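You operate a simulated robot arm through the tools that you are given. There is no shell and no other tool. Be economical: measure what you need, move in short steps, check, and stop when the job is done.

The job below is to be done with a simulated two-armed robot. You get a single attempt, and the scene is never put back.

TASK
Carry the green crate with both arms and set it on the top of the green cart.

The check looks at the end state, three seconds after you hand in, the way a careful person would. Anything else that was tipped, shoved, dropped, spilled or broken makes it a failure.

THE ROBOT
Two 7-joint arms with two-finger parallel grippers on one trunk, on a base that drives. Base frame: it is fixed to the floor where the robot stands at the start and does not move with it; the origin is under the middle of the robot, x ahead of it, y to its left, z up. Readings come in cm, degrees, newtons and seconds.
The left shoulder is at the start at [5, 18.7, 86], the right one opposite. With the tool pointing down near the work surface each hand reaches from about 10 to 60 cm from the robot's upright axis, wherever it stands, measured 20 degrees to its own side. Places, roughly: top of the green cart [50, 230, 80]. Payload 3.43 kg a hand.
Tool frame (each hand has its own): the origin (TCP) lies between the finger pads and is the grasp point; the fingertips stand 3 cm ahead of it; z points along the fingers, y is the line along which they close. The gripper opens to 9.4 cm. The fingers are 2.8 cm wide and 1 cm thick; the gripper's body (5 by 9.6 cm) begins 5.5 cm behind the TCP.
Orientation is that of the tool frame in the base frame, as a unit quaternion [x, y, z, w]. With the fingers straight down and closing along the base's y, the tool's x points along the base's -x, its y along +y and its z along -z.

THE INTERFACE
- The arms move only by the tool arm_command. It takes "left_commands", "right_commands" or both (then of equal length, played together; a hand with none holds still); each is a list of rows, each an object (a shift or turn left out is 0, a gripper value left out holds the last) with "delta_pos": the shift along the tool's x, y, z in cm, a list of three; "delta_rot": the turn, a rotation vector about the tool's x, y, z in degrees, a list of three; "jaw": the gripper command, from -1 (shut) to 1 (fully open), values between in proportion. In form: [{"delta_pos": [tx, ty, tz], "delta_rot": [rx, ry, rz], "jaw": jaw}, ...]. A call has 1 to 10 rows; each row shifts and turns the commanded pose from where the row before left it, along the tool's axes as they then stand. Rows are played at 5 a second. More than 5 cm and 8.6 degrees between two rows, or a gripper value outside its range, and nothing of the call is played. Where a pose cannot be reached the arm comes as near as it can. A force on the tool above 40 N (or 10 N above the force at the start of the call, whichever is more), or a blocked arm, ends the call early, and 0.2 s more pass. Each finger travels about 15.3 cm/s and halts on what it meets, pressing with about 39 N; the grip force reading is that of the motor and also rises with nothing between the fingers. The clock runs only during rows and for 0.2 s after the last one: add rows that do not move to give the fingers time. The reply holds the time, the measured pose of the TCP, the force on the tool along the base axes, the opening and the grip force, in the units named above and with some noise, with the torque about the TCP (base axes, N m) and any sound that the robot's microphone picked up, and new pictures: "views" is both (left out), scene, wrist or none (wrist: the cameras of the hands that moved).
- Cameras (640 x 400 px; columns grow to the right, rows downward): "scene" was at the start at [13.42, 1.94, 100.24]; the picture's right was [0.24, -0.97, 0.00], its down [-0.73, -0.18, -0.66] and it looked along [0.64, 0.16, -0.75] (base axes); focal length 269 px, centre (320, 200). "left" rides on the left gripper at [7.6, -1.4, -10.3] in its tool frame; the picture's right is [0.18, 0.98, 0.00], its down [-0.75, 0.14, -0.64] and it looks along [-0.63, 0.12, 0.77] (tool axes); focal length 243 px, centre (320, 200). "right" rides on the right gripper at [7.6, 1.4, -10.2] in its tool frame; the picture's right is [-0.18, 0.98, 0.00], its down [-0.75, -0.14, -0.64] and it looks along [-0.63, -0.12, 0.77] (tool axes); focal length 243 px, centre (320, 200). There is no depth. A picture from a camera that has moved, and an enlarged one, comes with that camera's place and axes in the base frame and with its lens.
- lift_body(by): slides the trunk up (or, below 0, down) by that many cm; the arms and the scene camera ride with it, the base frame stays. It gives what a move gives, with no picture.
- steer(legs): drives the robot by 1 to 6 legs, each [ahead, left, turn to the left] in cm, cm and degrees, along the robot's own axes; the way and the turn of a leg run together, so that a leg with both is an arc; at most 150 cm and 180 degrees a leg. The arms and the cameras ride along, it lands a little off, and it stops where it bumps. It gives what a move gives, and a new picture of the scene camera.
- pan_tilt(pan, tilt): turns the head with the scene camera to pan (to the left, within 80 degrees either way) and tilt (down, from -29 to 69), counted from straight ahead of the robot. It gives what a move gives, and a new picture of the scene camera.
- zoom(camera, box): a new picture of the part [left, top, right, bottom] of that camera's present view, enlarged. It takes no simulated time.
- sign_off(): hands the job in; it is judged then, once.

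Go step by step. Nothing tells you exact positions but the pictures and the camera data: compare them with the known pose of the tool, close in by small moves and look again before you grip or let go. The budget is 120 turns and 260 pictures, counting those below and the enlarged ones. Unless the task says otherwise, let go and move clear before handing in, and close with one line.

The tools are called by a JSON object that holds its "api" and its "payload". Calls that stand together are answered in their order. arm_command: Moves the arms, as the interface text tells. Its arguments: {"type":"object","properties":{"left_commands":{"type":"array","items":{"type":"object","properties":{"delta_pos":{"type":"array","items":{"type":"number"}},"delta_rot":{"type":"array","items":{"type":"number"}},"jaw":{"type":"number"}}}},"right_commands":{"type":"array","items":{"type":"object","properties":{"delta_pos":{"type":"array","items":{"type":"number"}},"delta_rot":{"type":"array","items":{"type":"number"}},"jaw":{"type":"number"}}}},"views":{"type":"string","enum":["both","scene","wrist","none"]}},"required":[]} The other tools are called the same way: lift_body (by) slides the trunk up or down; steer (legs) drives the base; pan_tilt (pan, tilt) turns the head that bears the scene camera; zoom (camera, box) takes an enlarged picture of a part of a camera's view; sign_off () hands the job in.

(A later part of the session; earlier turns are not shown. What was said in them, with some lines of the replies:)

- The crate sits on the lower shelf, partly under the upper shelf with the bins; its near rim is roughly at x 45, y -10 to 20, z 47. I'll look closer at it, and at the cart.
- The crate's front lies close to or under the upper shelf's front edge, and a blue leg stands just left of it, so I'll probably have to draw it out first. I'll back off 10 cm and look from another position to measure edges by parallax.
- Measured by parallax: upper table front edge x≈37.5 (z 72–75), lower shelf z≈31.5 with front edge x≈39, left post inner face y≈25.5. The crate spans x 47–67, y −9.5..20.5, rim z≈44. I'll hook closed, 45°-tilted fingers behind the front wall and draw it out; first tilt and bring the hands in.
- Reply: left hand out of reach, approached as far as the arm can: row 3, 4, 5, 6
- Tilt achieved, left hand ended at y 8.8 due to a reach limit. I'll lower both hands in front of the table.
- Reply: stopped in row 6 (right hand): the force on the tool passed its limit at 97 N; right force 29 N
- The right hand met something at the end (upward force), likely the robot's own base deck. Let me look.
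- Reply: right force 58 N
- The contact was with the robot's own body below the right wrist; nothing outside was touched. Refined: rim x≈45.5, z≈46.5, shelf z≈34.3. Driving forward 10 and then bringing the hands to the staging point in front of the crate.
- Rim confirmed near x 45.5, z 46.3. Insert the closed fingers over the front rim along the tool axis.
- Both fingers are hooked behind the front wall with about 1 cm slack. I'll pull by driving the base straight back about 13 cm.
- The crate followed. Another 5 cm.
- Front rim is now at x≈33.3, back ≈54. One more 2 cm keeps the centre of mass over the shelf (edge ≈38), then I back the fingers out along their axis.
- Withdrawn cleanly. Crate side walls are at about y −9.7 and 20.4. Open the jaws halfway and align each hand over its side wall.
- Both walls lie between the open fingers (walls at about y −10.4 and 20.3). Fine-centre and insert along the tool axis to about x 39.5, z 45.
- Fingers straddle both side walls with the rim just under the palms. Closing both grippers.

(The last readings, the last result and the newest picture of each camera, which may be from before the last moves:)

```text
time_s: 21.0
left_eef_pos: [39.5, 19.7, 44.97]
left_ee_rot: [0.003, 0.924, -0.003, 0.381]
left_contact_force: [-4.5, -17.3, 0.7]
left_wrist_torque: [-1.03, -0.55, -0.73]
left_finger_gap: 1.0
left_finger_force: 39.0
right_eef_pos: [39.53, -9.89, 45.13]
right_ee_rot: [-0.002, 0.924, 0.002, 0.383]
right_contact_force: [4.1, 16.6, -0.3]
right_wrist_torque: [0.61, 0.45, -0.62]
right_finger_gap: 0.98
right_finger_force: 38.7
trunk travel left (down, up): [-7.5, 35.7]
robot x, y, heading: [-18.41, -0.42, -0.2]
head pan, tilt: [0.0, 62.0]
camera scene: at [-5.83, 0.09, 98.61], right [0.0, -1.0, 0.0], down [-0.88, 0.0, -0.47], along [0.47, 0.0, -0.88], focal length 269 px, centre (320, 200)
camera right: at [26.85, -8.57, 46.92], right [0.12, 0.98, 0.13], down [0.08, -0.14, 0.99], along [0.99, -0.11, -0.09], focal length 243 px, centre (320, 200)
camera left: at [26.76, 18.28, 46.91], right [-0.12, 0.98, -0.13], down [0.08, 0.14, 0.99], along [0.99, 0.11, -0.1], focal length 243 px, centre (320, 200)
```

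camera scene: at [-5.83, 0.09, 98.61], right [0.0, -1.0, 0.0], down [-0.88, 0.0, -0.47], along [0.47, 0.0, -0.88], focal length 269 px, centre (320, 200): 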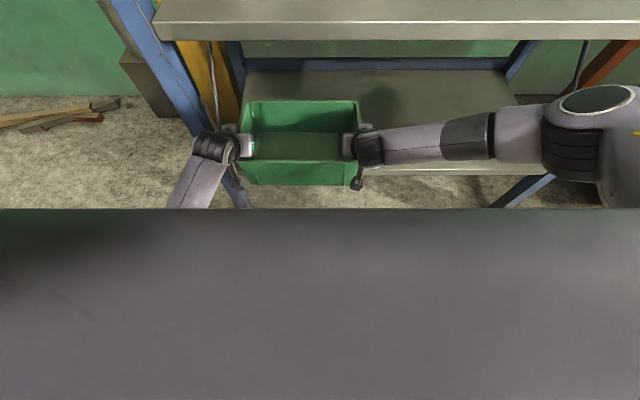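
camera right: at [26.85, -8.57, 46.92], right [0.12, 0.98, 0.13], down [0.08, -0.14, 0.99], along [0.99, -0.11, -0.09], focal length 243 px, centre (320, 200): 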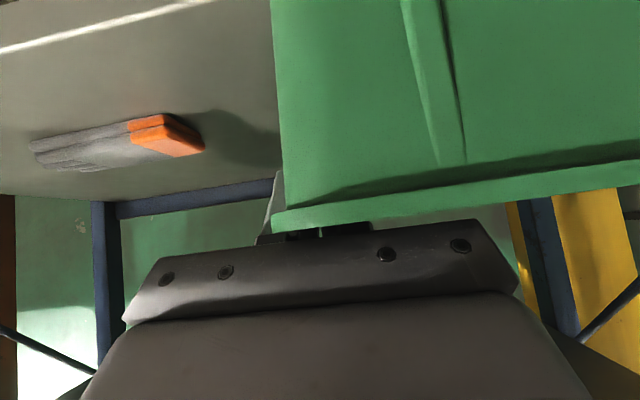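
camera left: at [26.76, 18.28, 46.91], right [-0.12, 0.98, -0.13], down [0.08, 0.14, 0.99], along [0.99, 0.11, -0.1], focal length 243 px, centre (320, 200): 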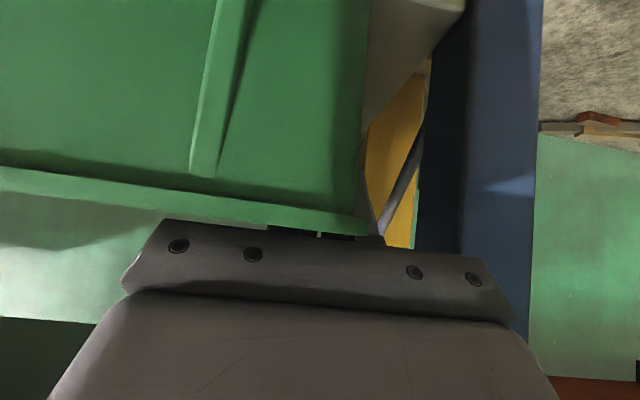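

Both grips hold (gap 1.0 cm each). Relieve the sideways stress slightly, then lift 3 cm with the trunk.

{"api": "arm_command", "payload": {"left_commands": [{"delta_pos": [0, -0.15, 0]}, {}], "right_commands": [{"delta_pos": [0, 0.25, 0]}, {}], "views": "none"}}

{"api": "lift_body", "payload": {"by": 2.5}}

{"api": "arm_command", "payload": {"left_commands": [{}], "right_commands": [{}]}}

```text
time_s: 21.6
left_eef_pos: [39.4, 19.8, 45.07]
left_ee_rot: [0.002, 0.925, 0.0, 0.381]
left_contact_force: [-3.6, -13.8, -0.3]
left_wrist_torque: [-1.06, -0.9, -0.75]
left_finger_gap: 1.0
left_finger_force: 39.0
right_eef_pos: [39.52, -9.71, 45.11]
right_ee_rot: [-0.002, 0.923, 0.001, 0.384]
right_contact_force: [2.5, 12.8, 0.8]
right_wrist_torque: [0.96, 0.77, -0.2]
right_finger_gap: 0.97
right_finger_force: 39.4
trunk travel left (down, up): [-7.5, 35.7]
robot x, y, heading: [-18.21, 0.23, -0.3]
head pan, tilt: [0.0, 62.0]
```

```text
time_s: 22.3
left_eef_pos: [39.44, 19.72, 47.5]
left_ee_rot: [0.002, 0.925, 0.0, 0.38]
left_contact_force: [-3.7, -13.7, -1.5]
left_wrist_torque: [-0.97, -0.13, -0.75]
left_finger_gap: 1.01
left_finger_force: 38.7
right_eef_pos: [39.56, -9.75, 47.59]
right_ee_rot: [-0.002, 0.923, 0.001, 0.385]
right_contact_force: [3.1, 13.1, -1.7]
right_wrist_torque: [0.97, 0.22, -0.27]
right_finger_gap: 0.98
right_finger_force: 38.7
trunk travel left (down, up): [-10.0, 33.2]
robot x, y, heading: [-18.32, -0.15, -0.3]
head pan, tilt: [0.0, 62.0]
```

```text
time_s: 22.7
left_eef_pos: [39.4, 19.65, 47.45]
left_ee_rot: [0.002, 0.925, -0.001, 0.38]
left_contact_force: [-3.6, -12.4, -2.1]
left_wrist_torque: [-1.01, 0.13, -0.76]
left_finger_gap: 1.03
left_finger_force: 39.2
right_eef_pos: [39.54, -9.76, 47.62]
right_ee_rot: [-0.002, 0.923, 0.0, 0.384]
right_contact_force: [3.3, 13.7, -3.2]
right_wrist_torque: [0.97, -0.02, -0.21]
right_finger_gap: 0.94
right_finger_force: 38.6
trunk travel left (down, up): [-10.0, 33.2]
robot x, y, heading: [-18.14, 0.3, -0.2]
head pan, tilt: [0.0, 62.0]
camera scene: at [-5.81, 0.1, 101.1], right [0.0, -1.0, 0.0], down [-0.88, 0.0, -0.47], along [0.47, 0.0, -0.88], focal length 269 px, centre (320, 200)
camera right: at [26.92, -8.42, 49.34], right [0.13, 0.98, 0.13], down [0.08, -0.14, 0.99], along [0.99, -0.12, -0.09], focal length 243 px, centre (320, 200)
camera left: at [26.73, 18.34, 49.46], right [-0.13, 0.98, -0.13], down [0.08, 0.14, 0.99], along [0.99, 0.11, -0.1], focal length 243 px, centre (320, 200)
```

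scene: 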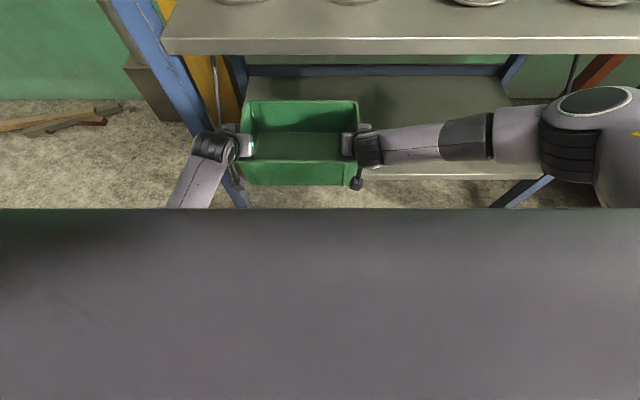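
right: 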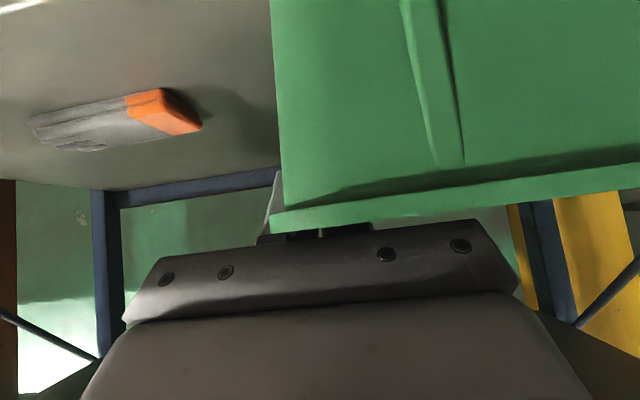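
left: 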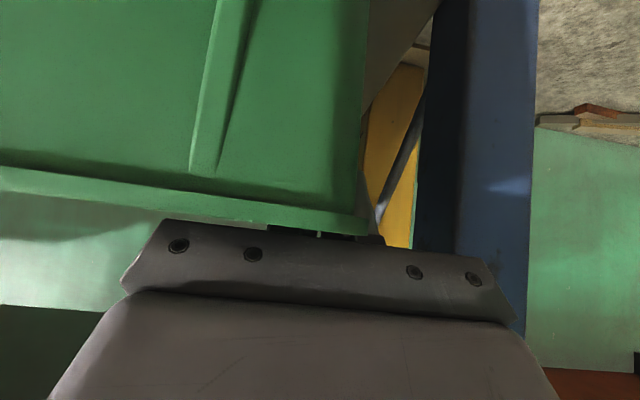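

The crate is lifted level and is light. Ease the side load a bit, then back straight out, and look around before travelling.

{"api": "arm_command", "payload": {"left_commands": [{"delta_pos": [0, -0.35, 0]}, {}], "right_commands": [{"delta_pos": [0, 0.35, 0]}, {}], "views": "none"}}

{"api": "steer", "payload": {"legs": [[-20, 0, 0]]}}

{"api": "pan_tilt", "payload": {"pan": 80, "tilt": 25}}

{"api": "pan_tilt", "payload": {"pan": -80, "tilt": 25}}

```text
time_s: 23.3
left_eef_pos: [39.46, 19.61, 47.5]
left_ee_rot: [0.001, 0.924, 0.004, 0.381]
left_contact_force: [-2.5, 5.2, -1.6]
left_wrist_torque: [-1.15, -0.39, -1.29]
left_finger_gap: 1.02
left_finger_force: 39.0
right_eef_pos: [39.59, -9.83, 47.56]
right_ee_rot: [0.002, 0.923, -0.005, 0.384]
right_contact_force: [3.5, -5.7, -1.9]
right_wrist_torque: [1.15, 0.49, 0.32]
right_finger_gap: 1.02
right_finger_force: 38.9
trunk travel left (down, up): [-10.0, 33.2]
robot x, y, heading: [-18.09, -0.21, -0.5]
head pan, tilt: [0.0, 62.0]
```

```text
time_s: 24.9
left_eef_pos: [19.2, 19.51, 47.53]
left_ee_rot: [0.001, 0.925, 0.002, 0.381]
left_contact_force: [-1.9, 25.5, -2.1]
left_wrist_torque: [-1.32, 0.08, -1.43]
left_finger_gap: 1.02
left_finger_force: 38.8
right_eef_pos: [19.27, -9.76, 47.61]
right_ee_rot: [0.002, 0.923, -0.003, 0.385]
right_contact_force: [3.0, -25.0, -3.0]
right_wrist_torque: [1.23, 0.03, 0.69]
right_finger_gap: 1.01
right_finger_force: 39.3
trunk travel left (down, up): [-10.0, 33.2]
robot x, y, heading: [-38.42, 0.31, -0.3]
head pan, tilt: [0.0, 62.0]
camera scene: at [-26.1, 0.18, 101.11], right [0.0, -1.0, 0.0], down [-0.88, 0.0, -0.47], along [0.47, 0.0, -0.88], focal length 269 px, centre (320, 200)
```

scene: 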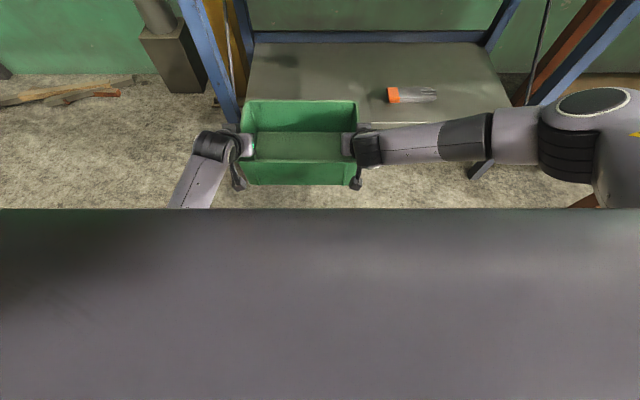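

```text
time_s: 26.4
left_eef_pos: [19.05, 19.69, 47.48]
left_ee_rot: [0.002, 0.925, 0.001, 0.381]
left_contact_force: [-2.5, 2.7, -2.7]
left_wrist_torque: [-1.14, 0.02, -1.11]
left_finger_gap: 0.99
left_finger_force: 39.2
right_eef_pos: [19.38, -9.72, 47.45]
right_ee_rot: [0.002, 0.923, -0.004, 0.385]
right_contact_force: [2.0, -2.7, -1.8]
right_wrist_torque: [1.17, 0.05, 0.5]
right_finger_gap: 0.99
right_finger_force: 38.9
trunk travel left (down, up): [-10.0, 33.2]
robot x, y, heading: [-38.63, 0.14, -0.4]
head pan, tilt: [80.0, 25.0]
camera scene: at [-30.88, 9.28, 106.34], right [0.98, -0.18, 0.0], down [-0.08, -0.42, -0.91], along [0.16, 0.89, -0.42], focal length 269 px, centre (320, 200)
```

scene: 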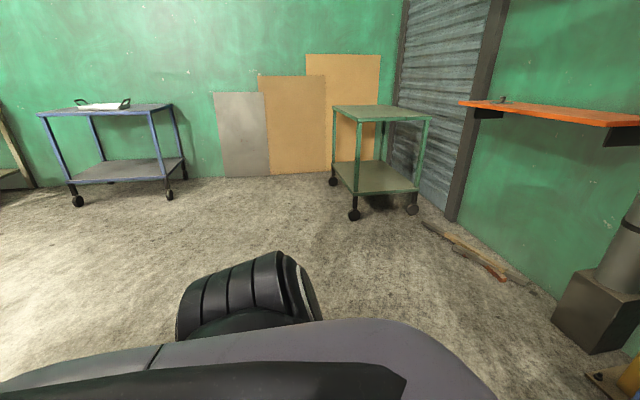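

```text
time_s: 28.9
left_eef_pos: [19.12, 19.62, 47.41]
left_ee_rot: [0.002, 0.924, 0.002, 0.381]
left_contact_force: [-2.9, 3.6, -2.1]
left_wrist_torque: [-1.13, 0.12, -1.14]
left_finger_gap: 1.01
left_finger_force: 39.2
right_eef_pos: [19.31, -9.76, 47.53]
right_ee_rot: [0.002, 0.923, -0.004, 0.385]
right_contact_force: [2.6, -3.1, -2.0]
right_wrist_torque: [1.13, -0.02, 0.45]
right_finger_gap: 1.02
right_finger_force: 38.9
trunk travel left (down, up): [-10.0, 33.2]
robot x, y, heading: [-37.95, 0.28, -0.6]
head pan, tilt: [-80.0, 25.0]
camera scene: at [-30.97, -8.87, 106.34], right [-0.99, -0.17, 0.0], down [-0.07, 0.42, -0.91], along [0.15, -0.89, -0.42], focal length 269 px, centre (320, 200)
```

scene: 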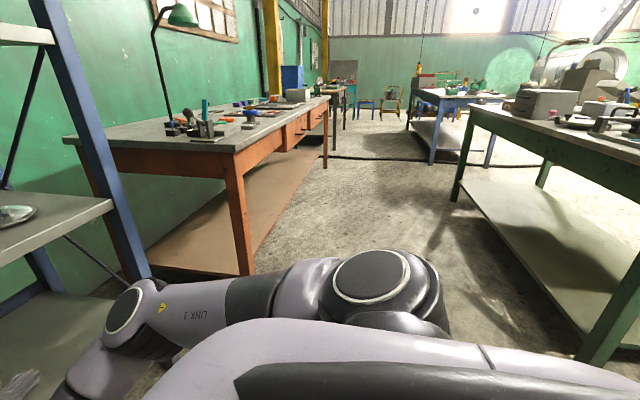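

The cart top spans roughly x 26–78, y 185–262, and the floor to it is clear. I'll back up another 10 cm, raise the trunk, then strafe left keeping the heading, so the cart ends up ahead of me.

{"api": "steer", "payload": {"legs": [[-10, 0, 0]]}}

{"api": "lift_body", "payload": {"by": 32}}

{"api": "pan_tilt", "payload": {"pan": 0, "tilt": 55}}

```text
time_s: 30.0
left_eef_pos: [9.56, 19.8, 47.49]
left_ee_rot: [0.001, 0.925, 0.002, 0.381]
left_contact_force: [-2.7, 4.6, -3.2]
left_wrist_torque: [-1.18, 0.0, -1.09]
left_finger_gap: 1.01
left_finger_force: 39.1
right_eef_pos: [9.61, -9.76, 47.56]
right_ee_rot: [0.002, 0.923, -0.004, 0.385]
right_contact_force: [2.2, -3.5, -2.5]
right_wrist_torque: [1.11, 0.13, 0.45]
right_finger_gap: 1.0
right_finger_force: 39.1
trunk travel left (down, up): [-10.0, 33.2]
robot x, y, heading: [-48.11, -0.19, -0.1]
head pan, tilt: [-80.0, 25.0]
camera scene: at [-40.6, -8.82, 106.34], right [-0.99, -0.17, 0.0], down [-0.07, 0.42, -0.91], along [0.15, -0.89, -0.42], focal length 269 px, centre (320, 200)
```

scene: 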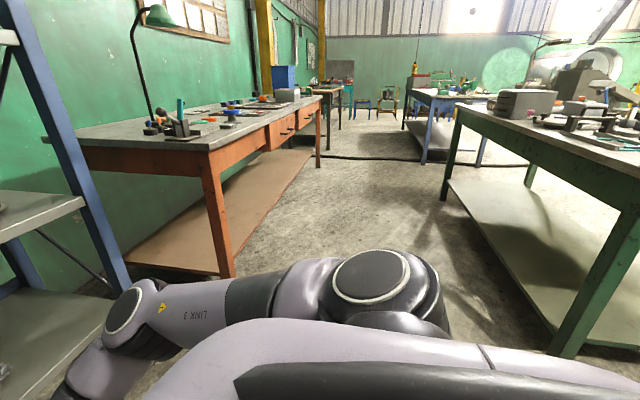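

```text
time_s: 33.2
left_eef_pos: [9.5, 19.77, 79.52]
left_ee_rot: [0.001, 0.925, 0.002, 0.38]
left_contact_force: [-2.5, 2.8, -2.7]
left_wrist_torque: [-1.1, 0.22, -1.09]
left_finger_gap: 1.01
left_finger_force: 38.9
right_eef_pos: [9.61, -9.66, 79.61]
right_ee_rot: [0.002, 0.923, -0.004, 0.385]
right_contact_force: [2.3, -1.6, -2.6]
right_wrist_torque: [1.11, -0.15, 0.44]
right_finger_gap: 1.01
right_finger_force: 39.1
trunk travel left (down, up): [-42.0, 1.2]
robot x, y, heading: [-47.85, -0.01, 0.0]
head pan, tilt: [-80.0, 25.0]
```

```text
time_s: 34.7
left_eef_pos: [9.49, 19.73, 79.48]
left_ee_rot: [0.001, 0.925, 0.002, 0.381]
left_contact_force: [-2.5, 1.7, -2.7]
left_wrist_torque: [-1.16, 0.04, -1.09]
left_finger_gap: 1.03
left_finger_force: 39.1
right_eef_pos: [9.59, -9.75, 79.51]
right_ee_rot: [0.001, 0.923, -0.004, 0.385]
right_contact_force: [2.4, -2.1, -2.5]
right_wrist_torque: [1.15, 0.03, 0.48]
right_finger_gap: 1.01
right_finger_force: 38.6
trunk travel left (down, up): [-42.0, 1.2]
robot x, y, heading: [-48.2, 0.02, -0.3]
head pan, tilt: [0.0, 55.0]
camera scene: at [-34.96, 0.23, 133.94], right [0.0, -1.0, 0.0], down [-0.82, 0.0, -0.57], along [0.57, 0.0, -0.82], focal length 269 px, centre (320, 200)
```

scene: 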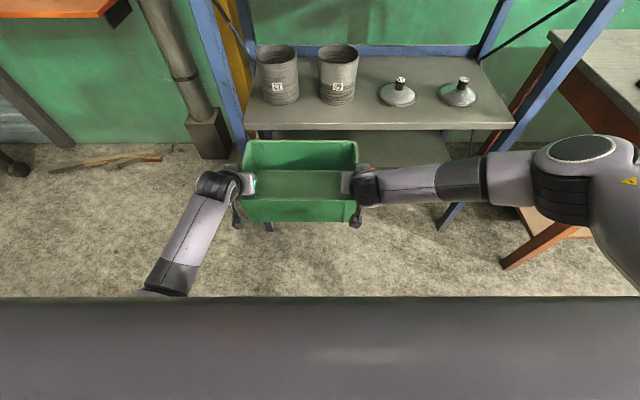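

Level and steady. Raise the crate 15 cm more with both arms together.

{"api": "arm_command", "payload": {"left_commands": [{"delta_pos": [-1.06, 0, -1.06]}, {"delta_pos": [-1.06, 0, -1.06]}, {"delta_pos": [-1.06, 0, -1.06]}, {"delta_pos": [-1.06, 0, -1.06]}, {"delta_pos": [-1.06, 0, -1.06]}, {}], "right_commands": [{"delta_pos": [-1.06, 0, -1.06]}, {"delta_pos": [-1.06, 0, -1.06]}, {"delta_pos": [-1.06, 0, -1.06]}, {"delta_pos": [-1.06, 0, -1.06]}, {"delta_pos": [-1.06, 0, -1.06]}, {}], "views": "none"}}

{"api": "arm_command", "payload": {"left_commands": [{"delta_pos": [-1.06, 0, -1.06]}, {"delta_pos": [-1.06, 0, -1.06]}, {"delta_pos": [-1.06, 0, -1.06]}, {"delta_pos": [-1.06, 0, -1.06]}, {"delta_pos": [-1.06, 0, -1.06]}, {}], "right_commands": [{"delta_pos": [-1.06, 0, -1.06]}, {"delta_pos": [-1.06, 0, -1.06]}, {"delta_pos": [-1.06, 0, -1.06]}, {"delta_pos": [-1.06, 0, -1.06]}, {"delta_pos": [-1.06, 0, -1.06]}, {}], "views": "scene"}}

```text
time_s: 36.1
left_eef_pos: [9.46, 19.88, 87.25]
left_ee_rot: [0.0, 0.925, 0.002, 0.38]
left_contact_force: [-2.6, 2.3, -2.9]
left_wrist_torque: [-1.07, 0.03, -1.13]
left_finger_gap: 0.98
left_finger_force: 39.5
right_eef_pos: [9.74, -9.63, 87.05]
right_ee_rot: [0.002, 0.923, -0.005, 0.384]
right_contact_force: [2.2, -1.2, -2.2]
right_wrist_torque: [1.12, 0.07, 0.45]
right_finger_gap: 1.05
right_finger_force: 39.0
trunk travel left (down, up): [-42.0, 1.2]
robot x, y, heading: [-48.25, 0.24, -0.0]
head pan, tilt: [0.0, 55.0]
```

```text
time_s: 37.5
left_eef_pos: [9.52, 19.81, 94.41]
left_ee_rot: [0.001, 0.925, 0.002, 0.381]
left_contact_force: [-2.9, 2.1, -3.0]
left_wrist_torque: [-1.11, 0.27, -1.16]
left_finger_gap: 1.0
left_finger_force: 39.1
right_eef_pos: [9.83, -9.67, 94.35]
right_ee_rot: [0.001, 0.923, -0.004, 0.386]
right_contact_force: [3.4, -1.9, -1.9]
right_wrist_torque: [1.15, -0.13, 0.36]
right_finger_gap: 1.02
right_finger_force: 38.8
trunk travel left (down, up): [-42.0, 1.2]
robot x, y, heading: [-47.84, 0.42, -0.2]
head pan, tilt: [0.0, 55.0]
camera scene: at [-34.95, 0.24, 133.94], right [0.0, -1.0, 0.0], down [-0.82, 0.0, -0.57], along [0.57, 0.0, -0.82], focal length 269 px, centre (320, 200)
```

scene: 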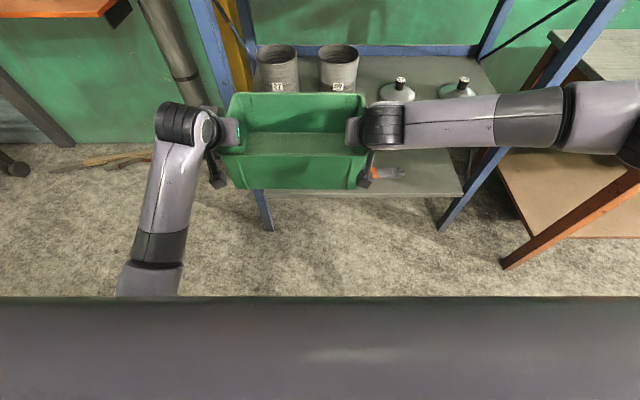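

Crate bottom is at about z 84. Raise a bit more for margin, then strafe left part way and look at the cart.

{"api": "arm_command", "payload": {"left_commands": [{"delta_pos": [-1.06, 0, -1.06]}, {"delta_pos": [-1.06, 0, -1.06]}, {"delta_pos": [-1.06, 0, -1.06]}, {}], "right_commands": [{"delta_pos": [-1.06, 0, -1.06]}, {"delta_pos": [-1.06, 0, -1.06]}, {"delta_pos": [-1.06, 0, -1.06]}, {}], "views": "none"}}

{"api": "steer", "payload": {"legs": [[0, 60, 0], [0, 60, 0]]}}

{"api": "pan_tilt", "payload": {"pan": 45, "tilt": 30}}

```text
time_s: 38.5
left_eef_pos: [9.5, 19.75, 98.94]
left_ee_rot: [0.0, 0.925, 0.002, 0.381]
left_contact_force: [-1.6, 2.2, -2.0]
left_wrist_torque: [-1.08, 0.11, -1.02]
left_finger_gap: 0.98
left_finger_force: 38.6
right_eef_pos: [9.63, -9.56, 98.88]
right_ee_rot: [0.001, 0.923, -0.004, 0.386]
right_contact_force: [1.9, -2.6, -3.2]
right_wrist_torque: [1.12, 0.02, 0.48]
right_finger_gap: 1.0
right_finger_force: 39.1
trunk travel left (down, up): [-42.0, 1.2]
robot x, y, heading: [-48.12, 0.19, -0.3]
head pan, tilt: [0.0, 55.0]
```

```text
time_s: 49.7
left_eef_pos: [8.98, 141.44, 98.9]
left_ee_rot: [-0.004, 0.924, 0.004, 0.382]
left_contact_force: [-2.0, -4.3, -2.4]
left_wrist_torque: [-1.06, 0.04, -0.91]
left_finger_gap: 1.0
left_finger_force: 39.3
right_eef_pos: [9.52, 112.0, 99.0]
right_ee_rot: [-0.003, 0.923, -0.002, 0.385]
right_contact_force: [1.7, 3.1, -1.9]
right_wrist_torque: [1.06, 0.02, 0.42]
right_finger_gap: 1.02
right_finger_force: 39.1
trunk travel left (down, up): [-42.0, 1.2]
robot x, y, heading: [-48.27, 121.02, -0.0]
head pan, tilt: [0.0, 55.0]
camera scene: at [-35.25, 121.48, 133.94], right [0.01, -1.0, 0.0], down [-0.82, 0.0, -0.57], along [0.57, 0.0, -0.82], focal length 269 px, centre (320, 200)
```

scene: 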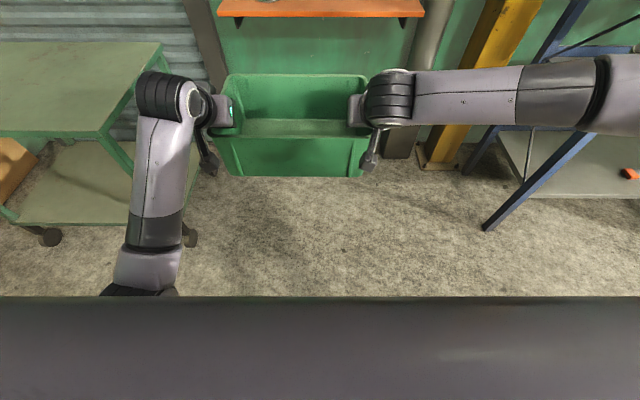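

```text
time_s: 50.8
left_eef_pos: [8.94, 141.44, 99.04]
left_ee_rot: [-0.003, 0.925, 0.003, 0.381]
left_contact_force: [-1.9, 2.7, -2.1]
left_wrist_torque: [-1.12, -0.05, -0.99]
left_finger_gap: 0.99
left_finger_force: 39.0
right_eef_pos: [9.5, 112.08, 98.87]
right_ee_rot: [-0.002, 0.923, -0.003, 0.385]
right_contact_force: [1.6, -2.5, -1.3]
right_wrist_torque: [1.13, 0.18, 0.55]
right_finger_gap: 1.01
right_finger_force: 39.1
trunk travel left (down, up): [-42.0, 1.2]
robot x, y, heading: [-48.3, 121.4, 0.4]
head pan, tilt: [45.0, 30.0]
camera scene: at [-36.09, 127.85, 137.54], right [0.71, -0.7, 0.0], down [-0.35, -0.36, -0.87], along [0.61, 0.62, -0.5], focal length 269 px, centre (320, 200)
```

scene: 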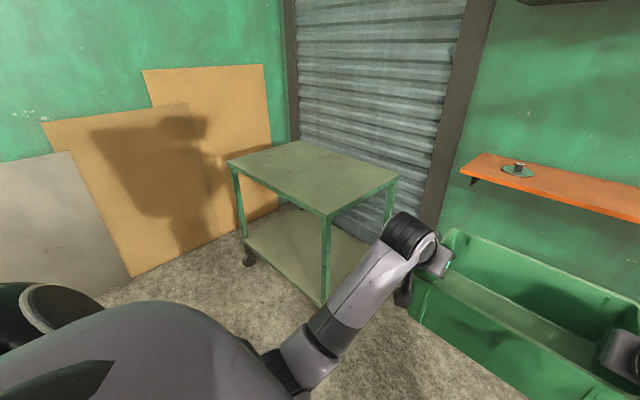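

Cart top measured: x 29–80, y 189–269, z 80, empty. Strafe left 100 more, then check before going forward.

{"api": "steer", "payload": {"legs": [[0, 50, 0], [0, 50, 0]]}}

{"api": "pan_tilt", "payload": {"pan": 0, "tilt": 50}}

```text
time_s: 60.2
left_eef_pos: [10.17, 240.09, 99.05]
left_ee_rot: [0.008, 0.925, -0.001, 0.38]
left_contact_force: [-1.6, 2.1, -2.6]
left_wrist_torque: [-1.13, 0.11, -0.97]
left_finger_gap: 0.99
left_finger_force: 39.4
right_eef_pos: [9.98, 210.57, 98.87]
right_ee_rot: [0.009, 0.923, -0.007, 0.385]
right_contact_force: [1.0, -2.2, -2.2]
right_wrist_torque: [1.13, 0.02, 0.54]
right_finger_gap: 1.02
right_finger_force: 39.2
trunk travel left (down, up): [-42.0, 1.2]
robot x, y, heading: [-47.53, 221.23, -1.0]
head pan, tilt: [45.0, 30.0]
camera scene: at [-35.23, 227.5, 137.54], right [0.69, -0.72, 0.0], down [-0.36, -0.35, -0.87], along [0.62, 0.6, -0.5], focal length 269 px, centre (320, 200)
```

scene: 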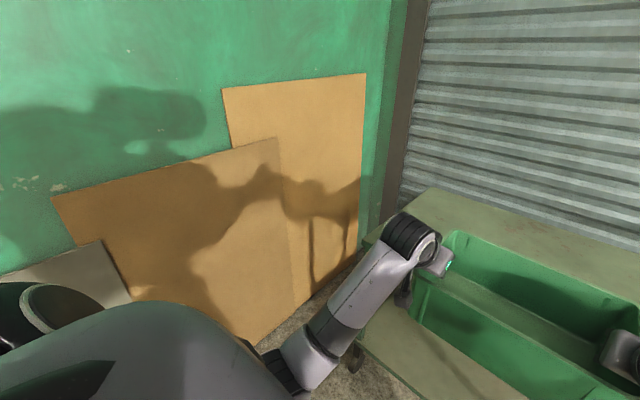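

```text
time_s: 61.4
left_eef_pos: [10.2, 239.89, 99.01]
left_ee_rot: [0.008, 0.925, 0.0, 0.38]
left_contact_force: [-2.5, 3.1, -2.3]
left_wrist_torque: [-1.13, -0.04, -0.92]
left_finger_gap: 0.96
left_finger_force: 39.2
right_eef_pos: [10.05, 210.47, 98.97]
right_ee_rot: [0.008, 0.923, -0.006, 0.384]
right_contact_force: [1.3, -2.8, -2.3]
right_wrist_torque: [1.1, 0.14, 0.52]
right_finger_gap: 1.03
right_finger_force: 39.4
trunk travel left (down, up): [-42.0, 1.2]
robot x, y, heading: [-47.4, 221.51, -1.0]
head pan, tilt: [0.0, 50.0]
camera scene: at [-34.05, 221.08, 134.59], right [-0.02, -1.0, 0.0], down [-0.77, 0.01, -0.64], along [0.64, -0.01, -0.77], focal length 269 px, centre (320, 200)
```

scene: 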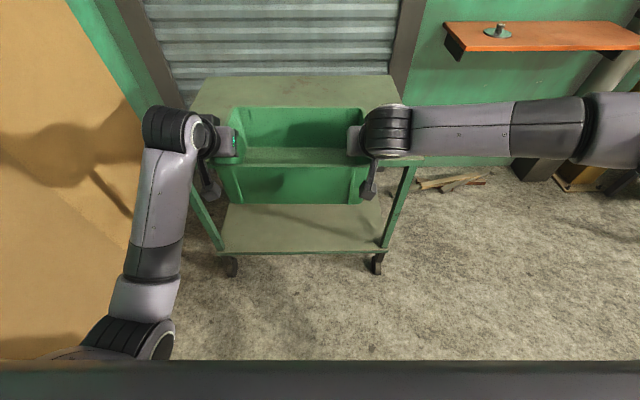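

The crate is held level in front of the cart. Drive forward 36 cm over its top.

{"api": "steer", "payload": {"legs": [[20, 0, 0], [16, 0, 0]]}}

{"api": "arm_command", "payload": {"left_commands": [{}], "right_commands": [{}], "views": "wrist"}}

```text
time_s: 64.0
left_eef_pos: [46.25, 239.35, 99.01]
left_ee_rot: [0.007, 0.925, -0.001, 0.38]
left_contact_force: [-1.3, 2.1, -2.1]
left_wrist_torque: [-1.12, 0.18, -0.95]
left_finger_gap: 1.0
left_finger_force: 39.1
right_eef_pos: [46.21, 209.98, 98.81]
right_ee_rot: [0.008, 0.923, -0.007, 0.385]
right_contact_force: [1.1, -2.4, -3.1]
right_wrist_torque: [1.09, -0.07, 0.53]
right_finger_gap: 1.03
right_finger_force: 38.8
trunk travel left (down, up): [-42.0, 1.2]
robot x, y, heading: [-11.36, 220.67, -1.0]
head pan, tilt: [0.0, 50.0]
camera scene: at [2.15, 220.39, 134.58], right [-0.02, -1.0, 0.0], down [-0.77, 0.01, -0.64], along [0.64, -0.01, -0.77], focal length 269 px, centre (320, 200)
```

scene: 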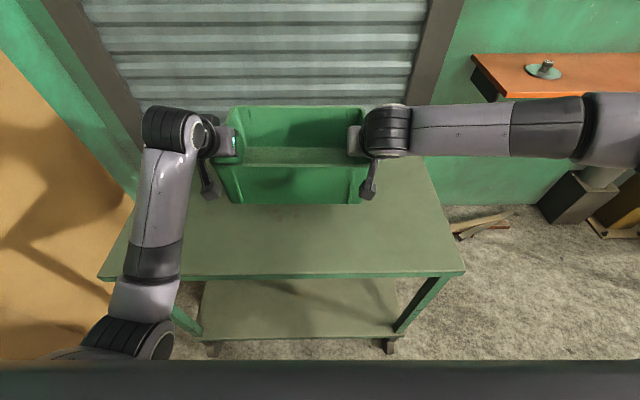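

```text
time_s: 64.4
left_eef_pos: [46.27, 239.54, 99.05]
left_ee_rot: [0.007, 0.925, -0.001, 0.38]
left_contact_force: [-1.4, 3.1, -2.6]
left_wrist_torque: [-1.12, -0.15, -0.9]
left_finger_gap: 1.03
left_finger_force: 38.7
right_eef_pos: [46.01, 209.87, 98.89]
right_ee_rot: [0.009, 0.923, -0.006, 0.384]
right_contact_force: [1.0, -2.8, -2.3]
right_wrist_torque: [1.09, 0.23, 0.59]
right_finger_gap: 1.03
right_finger_force: 38.6
trunk travel left (down, up): [-42.0, 1.2]
robot x, y, heading: [-11.43, 220.39, -1.0]
head pan, tilt: [0.0, 50.0]
camera right: at [33.5, 211.56, 100.63], right [0.15, 0.98, 0.13], down [0.07, -0.14, 0.99], along [0.99, -0.14, -0.09], focal length 243 px, centre (320, 200)
camera left: at [33.56, 238.15, 100.92], right [-0.12, 0.98, -0.13], down [0.09, 0.14, 0.99], along [0.99, 0.1, -0.1], focal length 243 px, centre (320, 200)
```

right: 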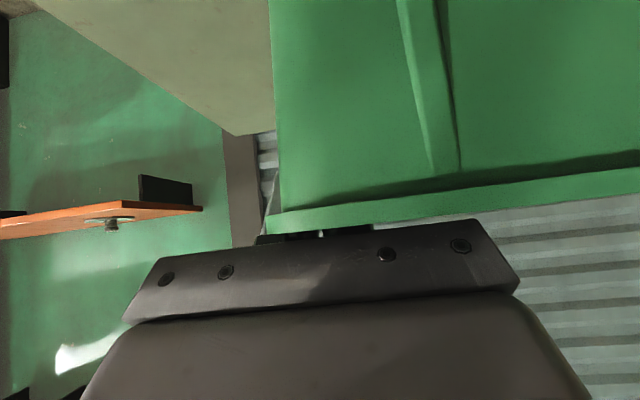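
left: 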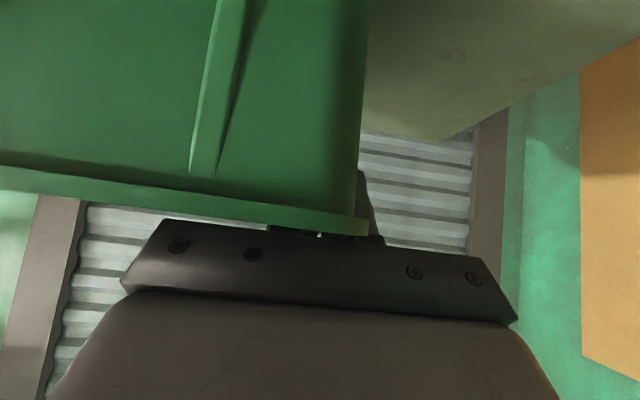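

Crate (about x 38–59, y 210–240) is wholly above the cart top; bottom is at about z 88. Lower by trunk in steps, watching forces.

{"api": "lift_body", "payload": {"by": -6}}

{"api": "lift_body", "payload": {"by": -1}}

{"api": "arm_command", "payload": {"left_commands": [{}], "right_commands": [{}], "views": "both"}}

```text
time_s: 65.4
left_eef_pos: [46.27, 239.54, 93.04]
left_ee_rot: [0.007, 0.925, -0.001, 0.381]
left_contact_force: [-1.2, 3.8, -2.1]
left_wrist_torque: [-1.14, 0.03, -0.95]
left_finger_gap: 0.98
left_finger_force: 39.1
right_eef_pos: [45.99, 209.93, 93.02]
right_ee_rot: [0.008, 0.923, -0.007, 0.385]
right_contact_force: [0.6, -2.3, -2.2]
right_wrist_torque: [1.1, 0.07, 0.6]
right_finger_gap: 1.02
right_finger_force: 39.0
trunk travel left (down, up): [-36.0, 7.2]
robot x, y, heading: [-11.24, 220.83, -0.9]
head pan, tilt: [0.0, 50.0]
```

```text
time_s: 66.0
left_eef_pos: [46.25, 239.36, 91.94]
left_ee_rot: [0.007, 0.925, -0.001, 0.38]
left_contact_force: [-0.5, 2.9, -2.4]
left_wrist_torque: [-1.09, 0.13, -0.96]
left_finger_gap: 0.98
left_finger_force: 39.0
right_eef_pos: [46.0, 210.04, 91.86]
right_ee_rot: [0.007, 0.923, -0.005, 0.384]
right_contact_force: [0.7, -2.0, -1.8]
right_wrist_torque: [1.11, -0.04, 0.6]
right_finger_gap: 1.02
right_finger_force: 39.7
trunk travel left (down, up): [-35.0, 8.2]
robot x, y, heading: [-11.46, 220.21, -1.1]
head pan, tilt: [0.0, 50.0]
```

```text
time_s: 66.4
left_eef_pos: [46.28, 239.38, 92.02]
left_ee_rot: [0.007, 0.925, -0.001, 0.381]
left_contact_force: [-1.3, 3.2, -2.1]
left_wrist_torque: [-1.12, 0.18, -0.93]
left_finger_gap: 0.98
left_finger_force: 39.5
right_eef_pos: [46.09, 209.91, 91.87]
right_ee_rot: [0.008, 0.923, -0.007, 0.385]
right_contact_force: [2.4, -2.8, -2.3]
right_wrist_torque: [1.13, -0.08, 0.54]
right_finger_gap: 1.04
right_finger_force: 39.0
trunk travel left (down, up): [-35.0, 8.2]
robot x, y, heading: [-11.39, 220.87, -0.9]
head pan, tilt: [0.0, 50.0]
camera scene: at [2.06, 220.39, 127.59], right [-0.02, -1.0, 0.0], down [-0.77, 0.01, -0.64], along [0.64, -0.01, -0.77], focal length 269 px, centre (320, 200)
camera right: at [33.49, 211.57, 93.67], right [0.15, 0.98, 0.13], down [0.07, -0.14, 0.99], along [0.99, -0.14, -0.09], focal length 243 px, centre (320, 200)
camera left: at [33.56, 238.16, 93.95], right [-0.12, 0.99, -0.13], down [0.09, 0.14, 0.99], along [0.99, 0.1, -0.1], focal length 243 px, centre (320, 200)
```

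scene: 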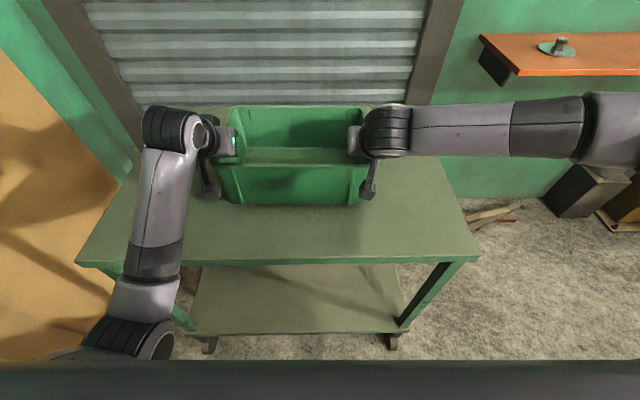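
right: 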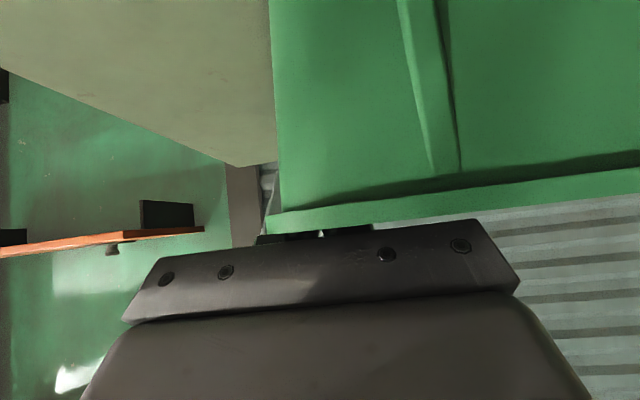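
left: 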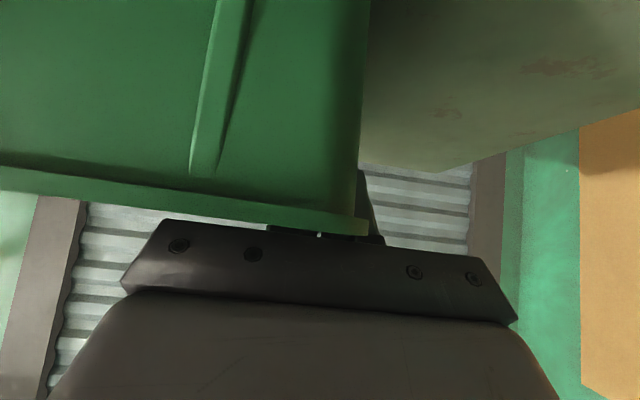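

Not yet touching; the gap looks like 1–2 cm. Continue with half-centimetre steps.

{"api": "lift_body", "payload": {"by": -0.6}}

{"api": "lift_body", "payload": {"by": -0.5}}

```text
time_s: 66.9
left_eef_pos: [46.21, 239.43, 91.53]
left_ee_rot: [0.007, 0.925, -0.001, 0.38]
left_contact_force: [-1.6, 3.0, -2.7]
left_wrist_torque: [-1.15, 0.18, -0.95]
left_finger_gap: 0.99
left_finger_force: 39.5
right_eef_pos: [46.09, 209.86, 91.31]
right_ee_rot: [0.008, 0.923, -0.007, 0.386]
right_contact_force: [1.2, -2.4, -2.4]
right_wrist_torque: [1.14, -0.1, 0.52]
right_finger_gap: 1.01
right_finger_force: 39.3
trunk travel left (down, up): [-34.4, 8.8]
robot x, y, heading: [-11.44, 220.17, -0.8]
head pan, tilt: [0.0, 50.0]
```

```text
time_s: 67.5
left_eef_pos: [46.27, 239.34, 90.91]
left_ee_rot: [0.007, 0.925, -0.002, 0.38]
left_contact_force: [-1.8, 2.9, -2.7]
left_wrist_torque: [-1.12, 0.18, -0.93]
left_finger_gap: 1.0
left_finger_force: 39.1
right_eef_pos: [46.06, 209.96, 90.75]
right_ee_rot: [0.007, 0.923, -0.005, 0.385]
right_contact_force: [1.3, -3.3, -2.2]
right_wrist_torque: [1.12, -0.09, 0.54]
right_finger_gap: 1.03
right_finger_force: 39.1
trunk travel left (down, up): [-33.9, 9.3]
robot x, y, heading: [-11.67, 220.83, -0.9]
head pan, tilt: [0.0, 50.0]
```

{"api": "lift_body", "payload": {"by": -0.5}}

{"api": "lift_body", "payload": {"by": -0.4}}

```text
time_s: 68.0
left_eef_pos: [46.33, 239.31, 90.47]
left_ee_rot: [0.008, 0.925, -0.002, 0.38]
left_contact_force: [-2.0, 3.2, -2.3]
left_wrist_torque: [-1.1, 0.15, -0.95]
left_finger_gap: 0.99
left_finger_force: 38.8
right_eef_pos: [46.02, 209.97, 90.33]
right_ee_rot: [0.008, 0.923, -0.006, 0.385]
right_contact_force: [1.9, -2.9, -2.0]
right_wrist_torque: [1.11, -0.04, 0.59]
right_finger_gap: 1.03
right_finger_force: 39.5
trunk travel left (down, up): [-33.4, 9.8]
robot x, y, heading: [-11.51, 220.3, -1.0]
head pan, tilt: [0.0, 50.0]
```

```text
time_s: 68.5
left_eef_pos: [46.28, 239.36, 90.09]
left_ee_rot: [0.007, 0.924, 0.0, 0.382]
left_contact_force: [-0.8, 3.7, -2.8]
left_wrist_torque: [-1.19, -1.06, -0.86]
left_finger_gap: 0.99
left_finger_force: 39.1
right_eef_pos: [46.1, 209.87, 90.12]
right_ee_rot: [0.009, 0.922, -0.006, 0.387]
right_contact_force: [-0.2, -4.7, 8.3]
right_wrist_torque: [1.1, 0.21, 0.65]
right_finger_gap: 0.99
right_finger_force: 38.7
trunk travel left (down, up): [-33.0, 10.2]
robot x, y, heading: [-11.78, 220.74, -1.3]
head pan, tilt: [0.0, 50.0]
```

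First contact is felt at z≈90.1. A touch more to seat it, then look.

{"api": "lift_body", "payload": {"by": -0.3}}

{"api": "zoom", "payload": {"camera": "scene", "box": [180, 90, 420, 240]}}

{"api": "arm_command", "payload": {"left_commands": [{}], "right_commands": [{}], "views": "wrist"}}

```text
time_s: 69.0
left_eef_pos: [46.22, 239.36, 90.0]
left_ee_rot: [0.007, 0.924, -0.001, 0.383]
left_contact_force: [4.1, 5.3, 4.7]
left_wrist_torque: [-1.17, 0.07, -0.81]
left_finger_gap: 1.02
left_finger_force: 39.4
right_eef_pos: [46.04, 209.92, 90.11]
right_ee_rot: [0.008, 0.921, -0.006, 0.389]
right_contact_force: [-1.9, -4.8, 23.4]
right_wrist_torque: [1.16, 1.04, 0.79]
right_finger_gap: 0.99
right_finger_force: 38.9
trunk travel left (down, up): [-32.7, 10.5]
robot x, y, heading: [-11.91, 220.47, -0.9]
head pan, tilt: [0.0, 50.0]
```

```text
2.67 times, centred on (300, 165) of scene
camera zoom: at [1.81, 220.42, 125.37], right [-0.02, -1.0, 0.0], down [-0.76, 0.01, -0.64], along [0.64, -0.01, -0.76], focal length 717 px, centre (373, 293)
```

zoom: 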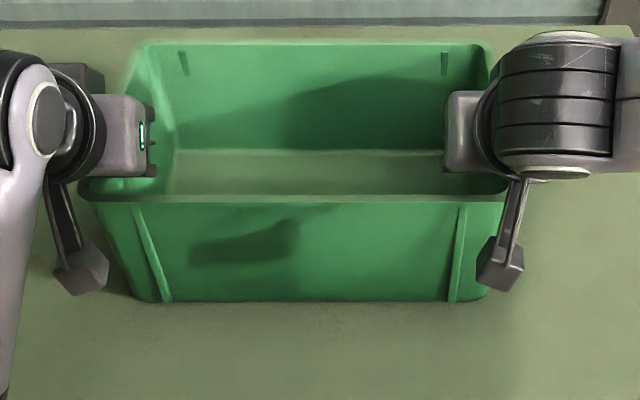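

```text
time_s: 69.4
left_eef_pos: [46.18, 239.51, 89.96]
left_ee_rot: [0.008, 0.924, -0.002, 0.383]
left_contact_force: [5.3, 6.7, 9.4]
left_wrist_torque: [-1.16, 0.84, -0.79]
left_finger_gap: 1.01
left_finger_force: 39.0
right_eef_pos: [46.16, 210.03, 90.16]
right_ee_rot: [0.008, 0.921, -0.005, 0.389]
right_contact_force: [-0.6, -5.0, 25.4]
right_wrist_torque: [1.12, 0.45, 0.85]
right_finger_gap: 1.02
right_finger_force: 39.0
trunk travel left (down, up): [-32.7, 10.5]
robot x, y, heading: [-11.57, 220.38, -0.9]
head pan, tilt: [0.0, 50.0]
camera right: at [33.44, 211.62, 91.76], right [0.15, 0.98, 0.13], down [0.06, -0.14, 0.99], along [0.99, -0.14, -0.08], focal length 243 px, centre (320, 200)
camera left: at [33.41, 238.22, 91.88], right [-0.12, 0.98, -0.13], down [0.08, 0.14, 0.99], along [0.99, 0.11, -0.09], focal length 243 px, centre (320, 200)
```

right: 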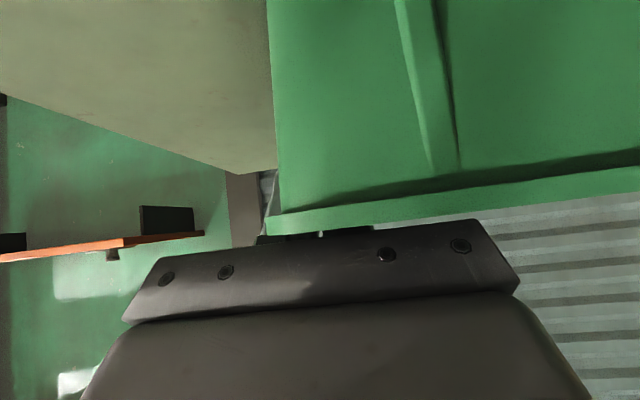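
left: 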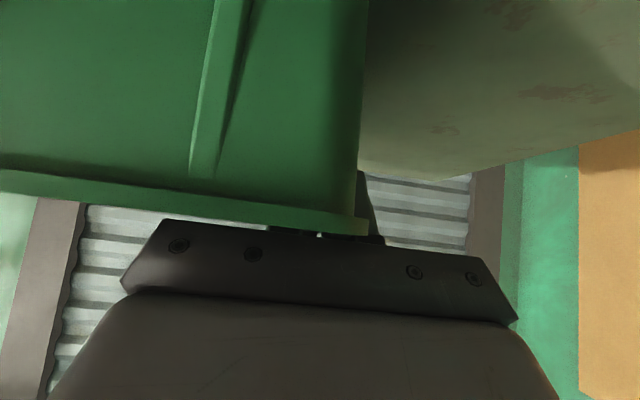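

The crate is seated on the cart. Open both grippers together, gradually.

{"api": "arm_command", "payload": {"left_commands": [{"jaw": -0.6}, {}, {"jaw": 0}, {"jaw": 0.15}, {}], "right_commands": [{"jaw": -0.6}, {}, {"jaw": 0}, {"jaw": 0.15}, {}], "views": "both"}}

```text
time_s: 70.6
left_eef_pos: [46.04, 239.4, 89.88]
left_ee_rot: [0.008, 0.924, -0.002, 0.382]
left_contact_force: [-2.0, 0.4, 5.4]
left_wrist_torque: [0.03, 0.28, 0.01]
left_finger_gap: 5.43
left_finger_force: 0.1
right_eef_pos: [45.98, 209.79, 89.97]
right_ee_rot: [0.009, 0.922, -0.005, 0.387]
right_contact_force: [-0.5, 0.1, 21.2]
right_wrist_torque: [0.03, 1.17, 0.0]
right_finger_gap: 5.41
right_finger_force: 0.0
trunk travel left (down, up): [-32.7, 10.5]
robot x, y, heading: [-11.6, 220.58, -1.0]
head pan, tilt: [0.0, 50.0]
camera scene: at [1.78, 220.41, 125.34], right [-0.02, -1.0, 0.0], down [-0.76, 0.01, -0.64], along [0.64, -0.01, -0.76], focal length 269 px, centre (320, 200)
camera right: at [33.33, 211.62, 91.6], right [0.15, 0.98, 0.13], down [0.07, -0.14, 0.99], along [0.99, -0.14, -0.09], focal length 243 px, centre (320, 200)
camera left: at [33.37, 238.16, 91.78], right [-0.12, 0.99, -0.13], down [0.08, 0.14, 0.99], along [0.99, 0.1, -0.1], focal length 243 px, centre (320, 200)
```

scene: 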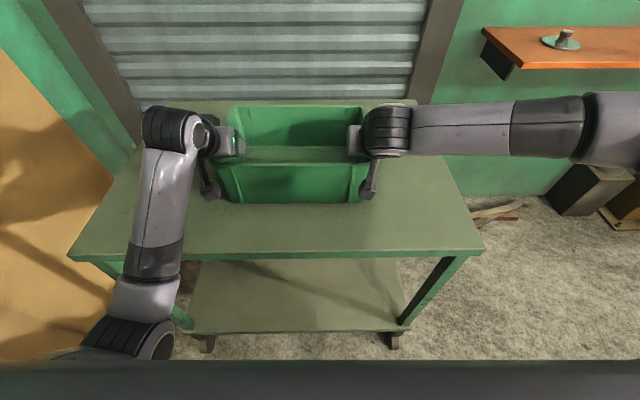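
right: 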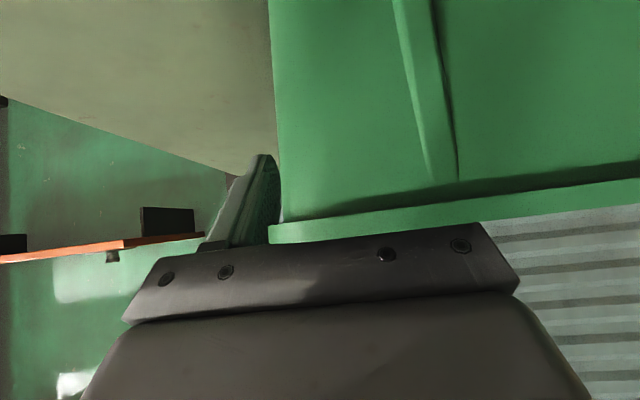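
left: 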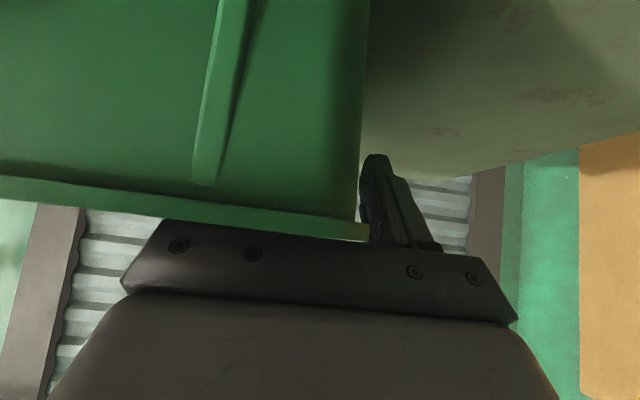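

Grips released; the palms just rest on the rim. Raise straight up with the trunk to clear it.

{"api": "lift_body", "payload": {"by": 9}}

{"api": "steer", "payload": {"legs": [[-30, 0, 0]]}}

```text
time_s: 71.9
left_eef_pos: [46.32, 239.37, 98.67]
left_ee_rot: [0.007, 0.925, -0.001, 0.381]
left_contact_force: [0.0, -0.1, 0.2]
left_wrist_torque: [0.01, 0.03, 0.03]
left_finger_gap: 5.4
left_finger_force: 0.0
right_eef_pos: [46.06, 209.93, 98.6]
right_ee_rot: [0.008, 0.923, -0.006, 0.385]
right_contact_force: [-0.2, -0.1, 0.1]
right_wrist_torque: [-0.03, -0.01, -0.03]
right_finger_gap: 5.43
right_finger_force: 0.1
trunk travel left (down, up): [-41.7, 1.5]
robot x, y, heading: [-11.91, 220.46, -1.3]
head pan, tilt: [0.0, 50.0]
```

```text
time_s: 73.9
left_eef_pos: [16.44, 240.22, 98.63]
left_ee_rot: [0.004, 0.924, 0.001, 0.381]
left_contact_force: [0.8, -0.1, 0.1]
left_wrist_torque: [0.02, 0.02, 0.04]
left_finger_gap: 5.41
left_finger_force: 0.1
right_eef_pos: [16.48, 210.76, 98.64]
right_ee_rot: [0.004, 0.923, -0.004, 0.386]
right_contact_force: [0.1, -0.5, 0.1]
right_wrist_torque: [0.01, -0.01, -0.04]
right_finger_gap: 5.44
right_finger_force: 0.2
trunk travel left (down, up): [-41.7, 1.5]
robot x, y, heading: [-40.94, 220.78, -0.4]
head pan, tilt: [0.0, 50.0]
camera scene: at [-27.59, 220.89, 134.31], right [-0.01, -1.0, 0.0], down [-0.77, 0.01, -0.64], along [0.64, -0.01, -0.77], focal length 269 px, centre (320, 200)
```

scene: 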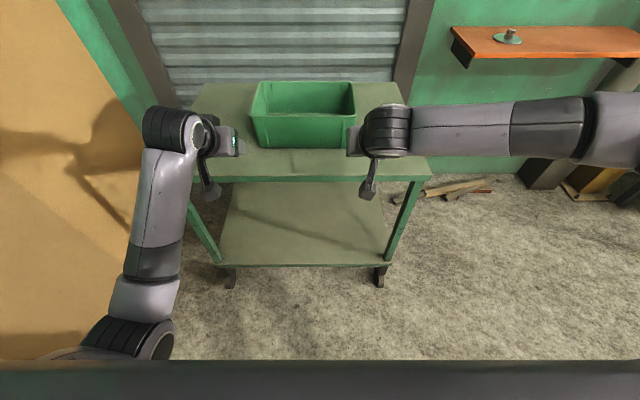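

The crate stands level and well inside the cart top, and both hands are clear. Handing in.

{"api": "sign_off", "payload": {}}

```text
The job is handed in.
```

The green crate was carried with both arms and is standing level on the green cart's top, with both hands clear; I saw nothing else moved, and it was handed in.
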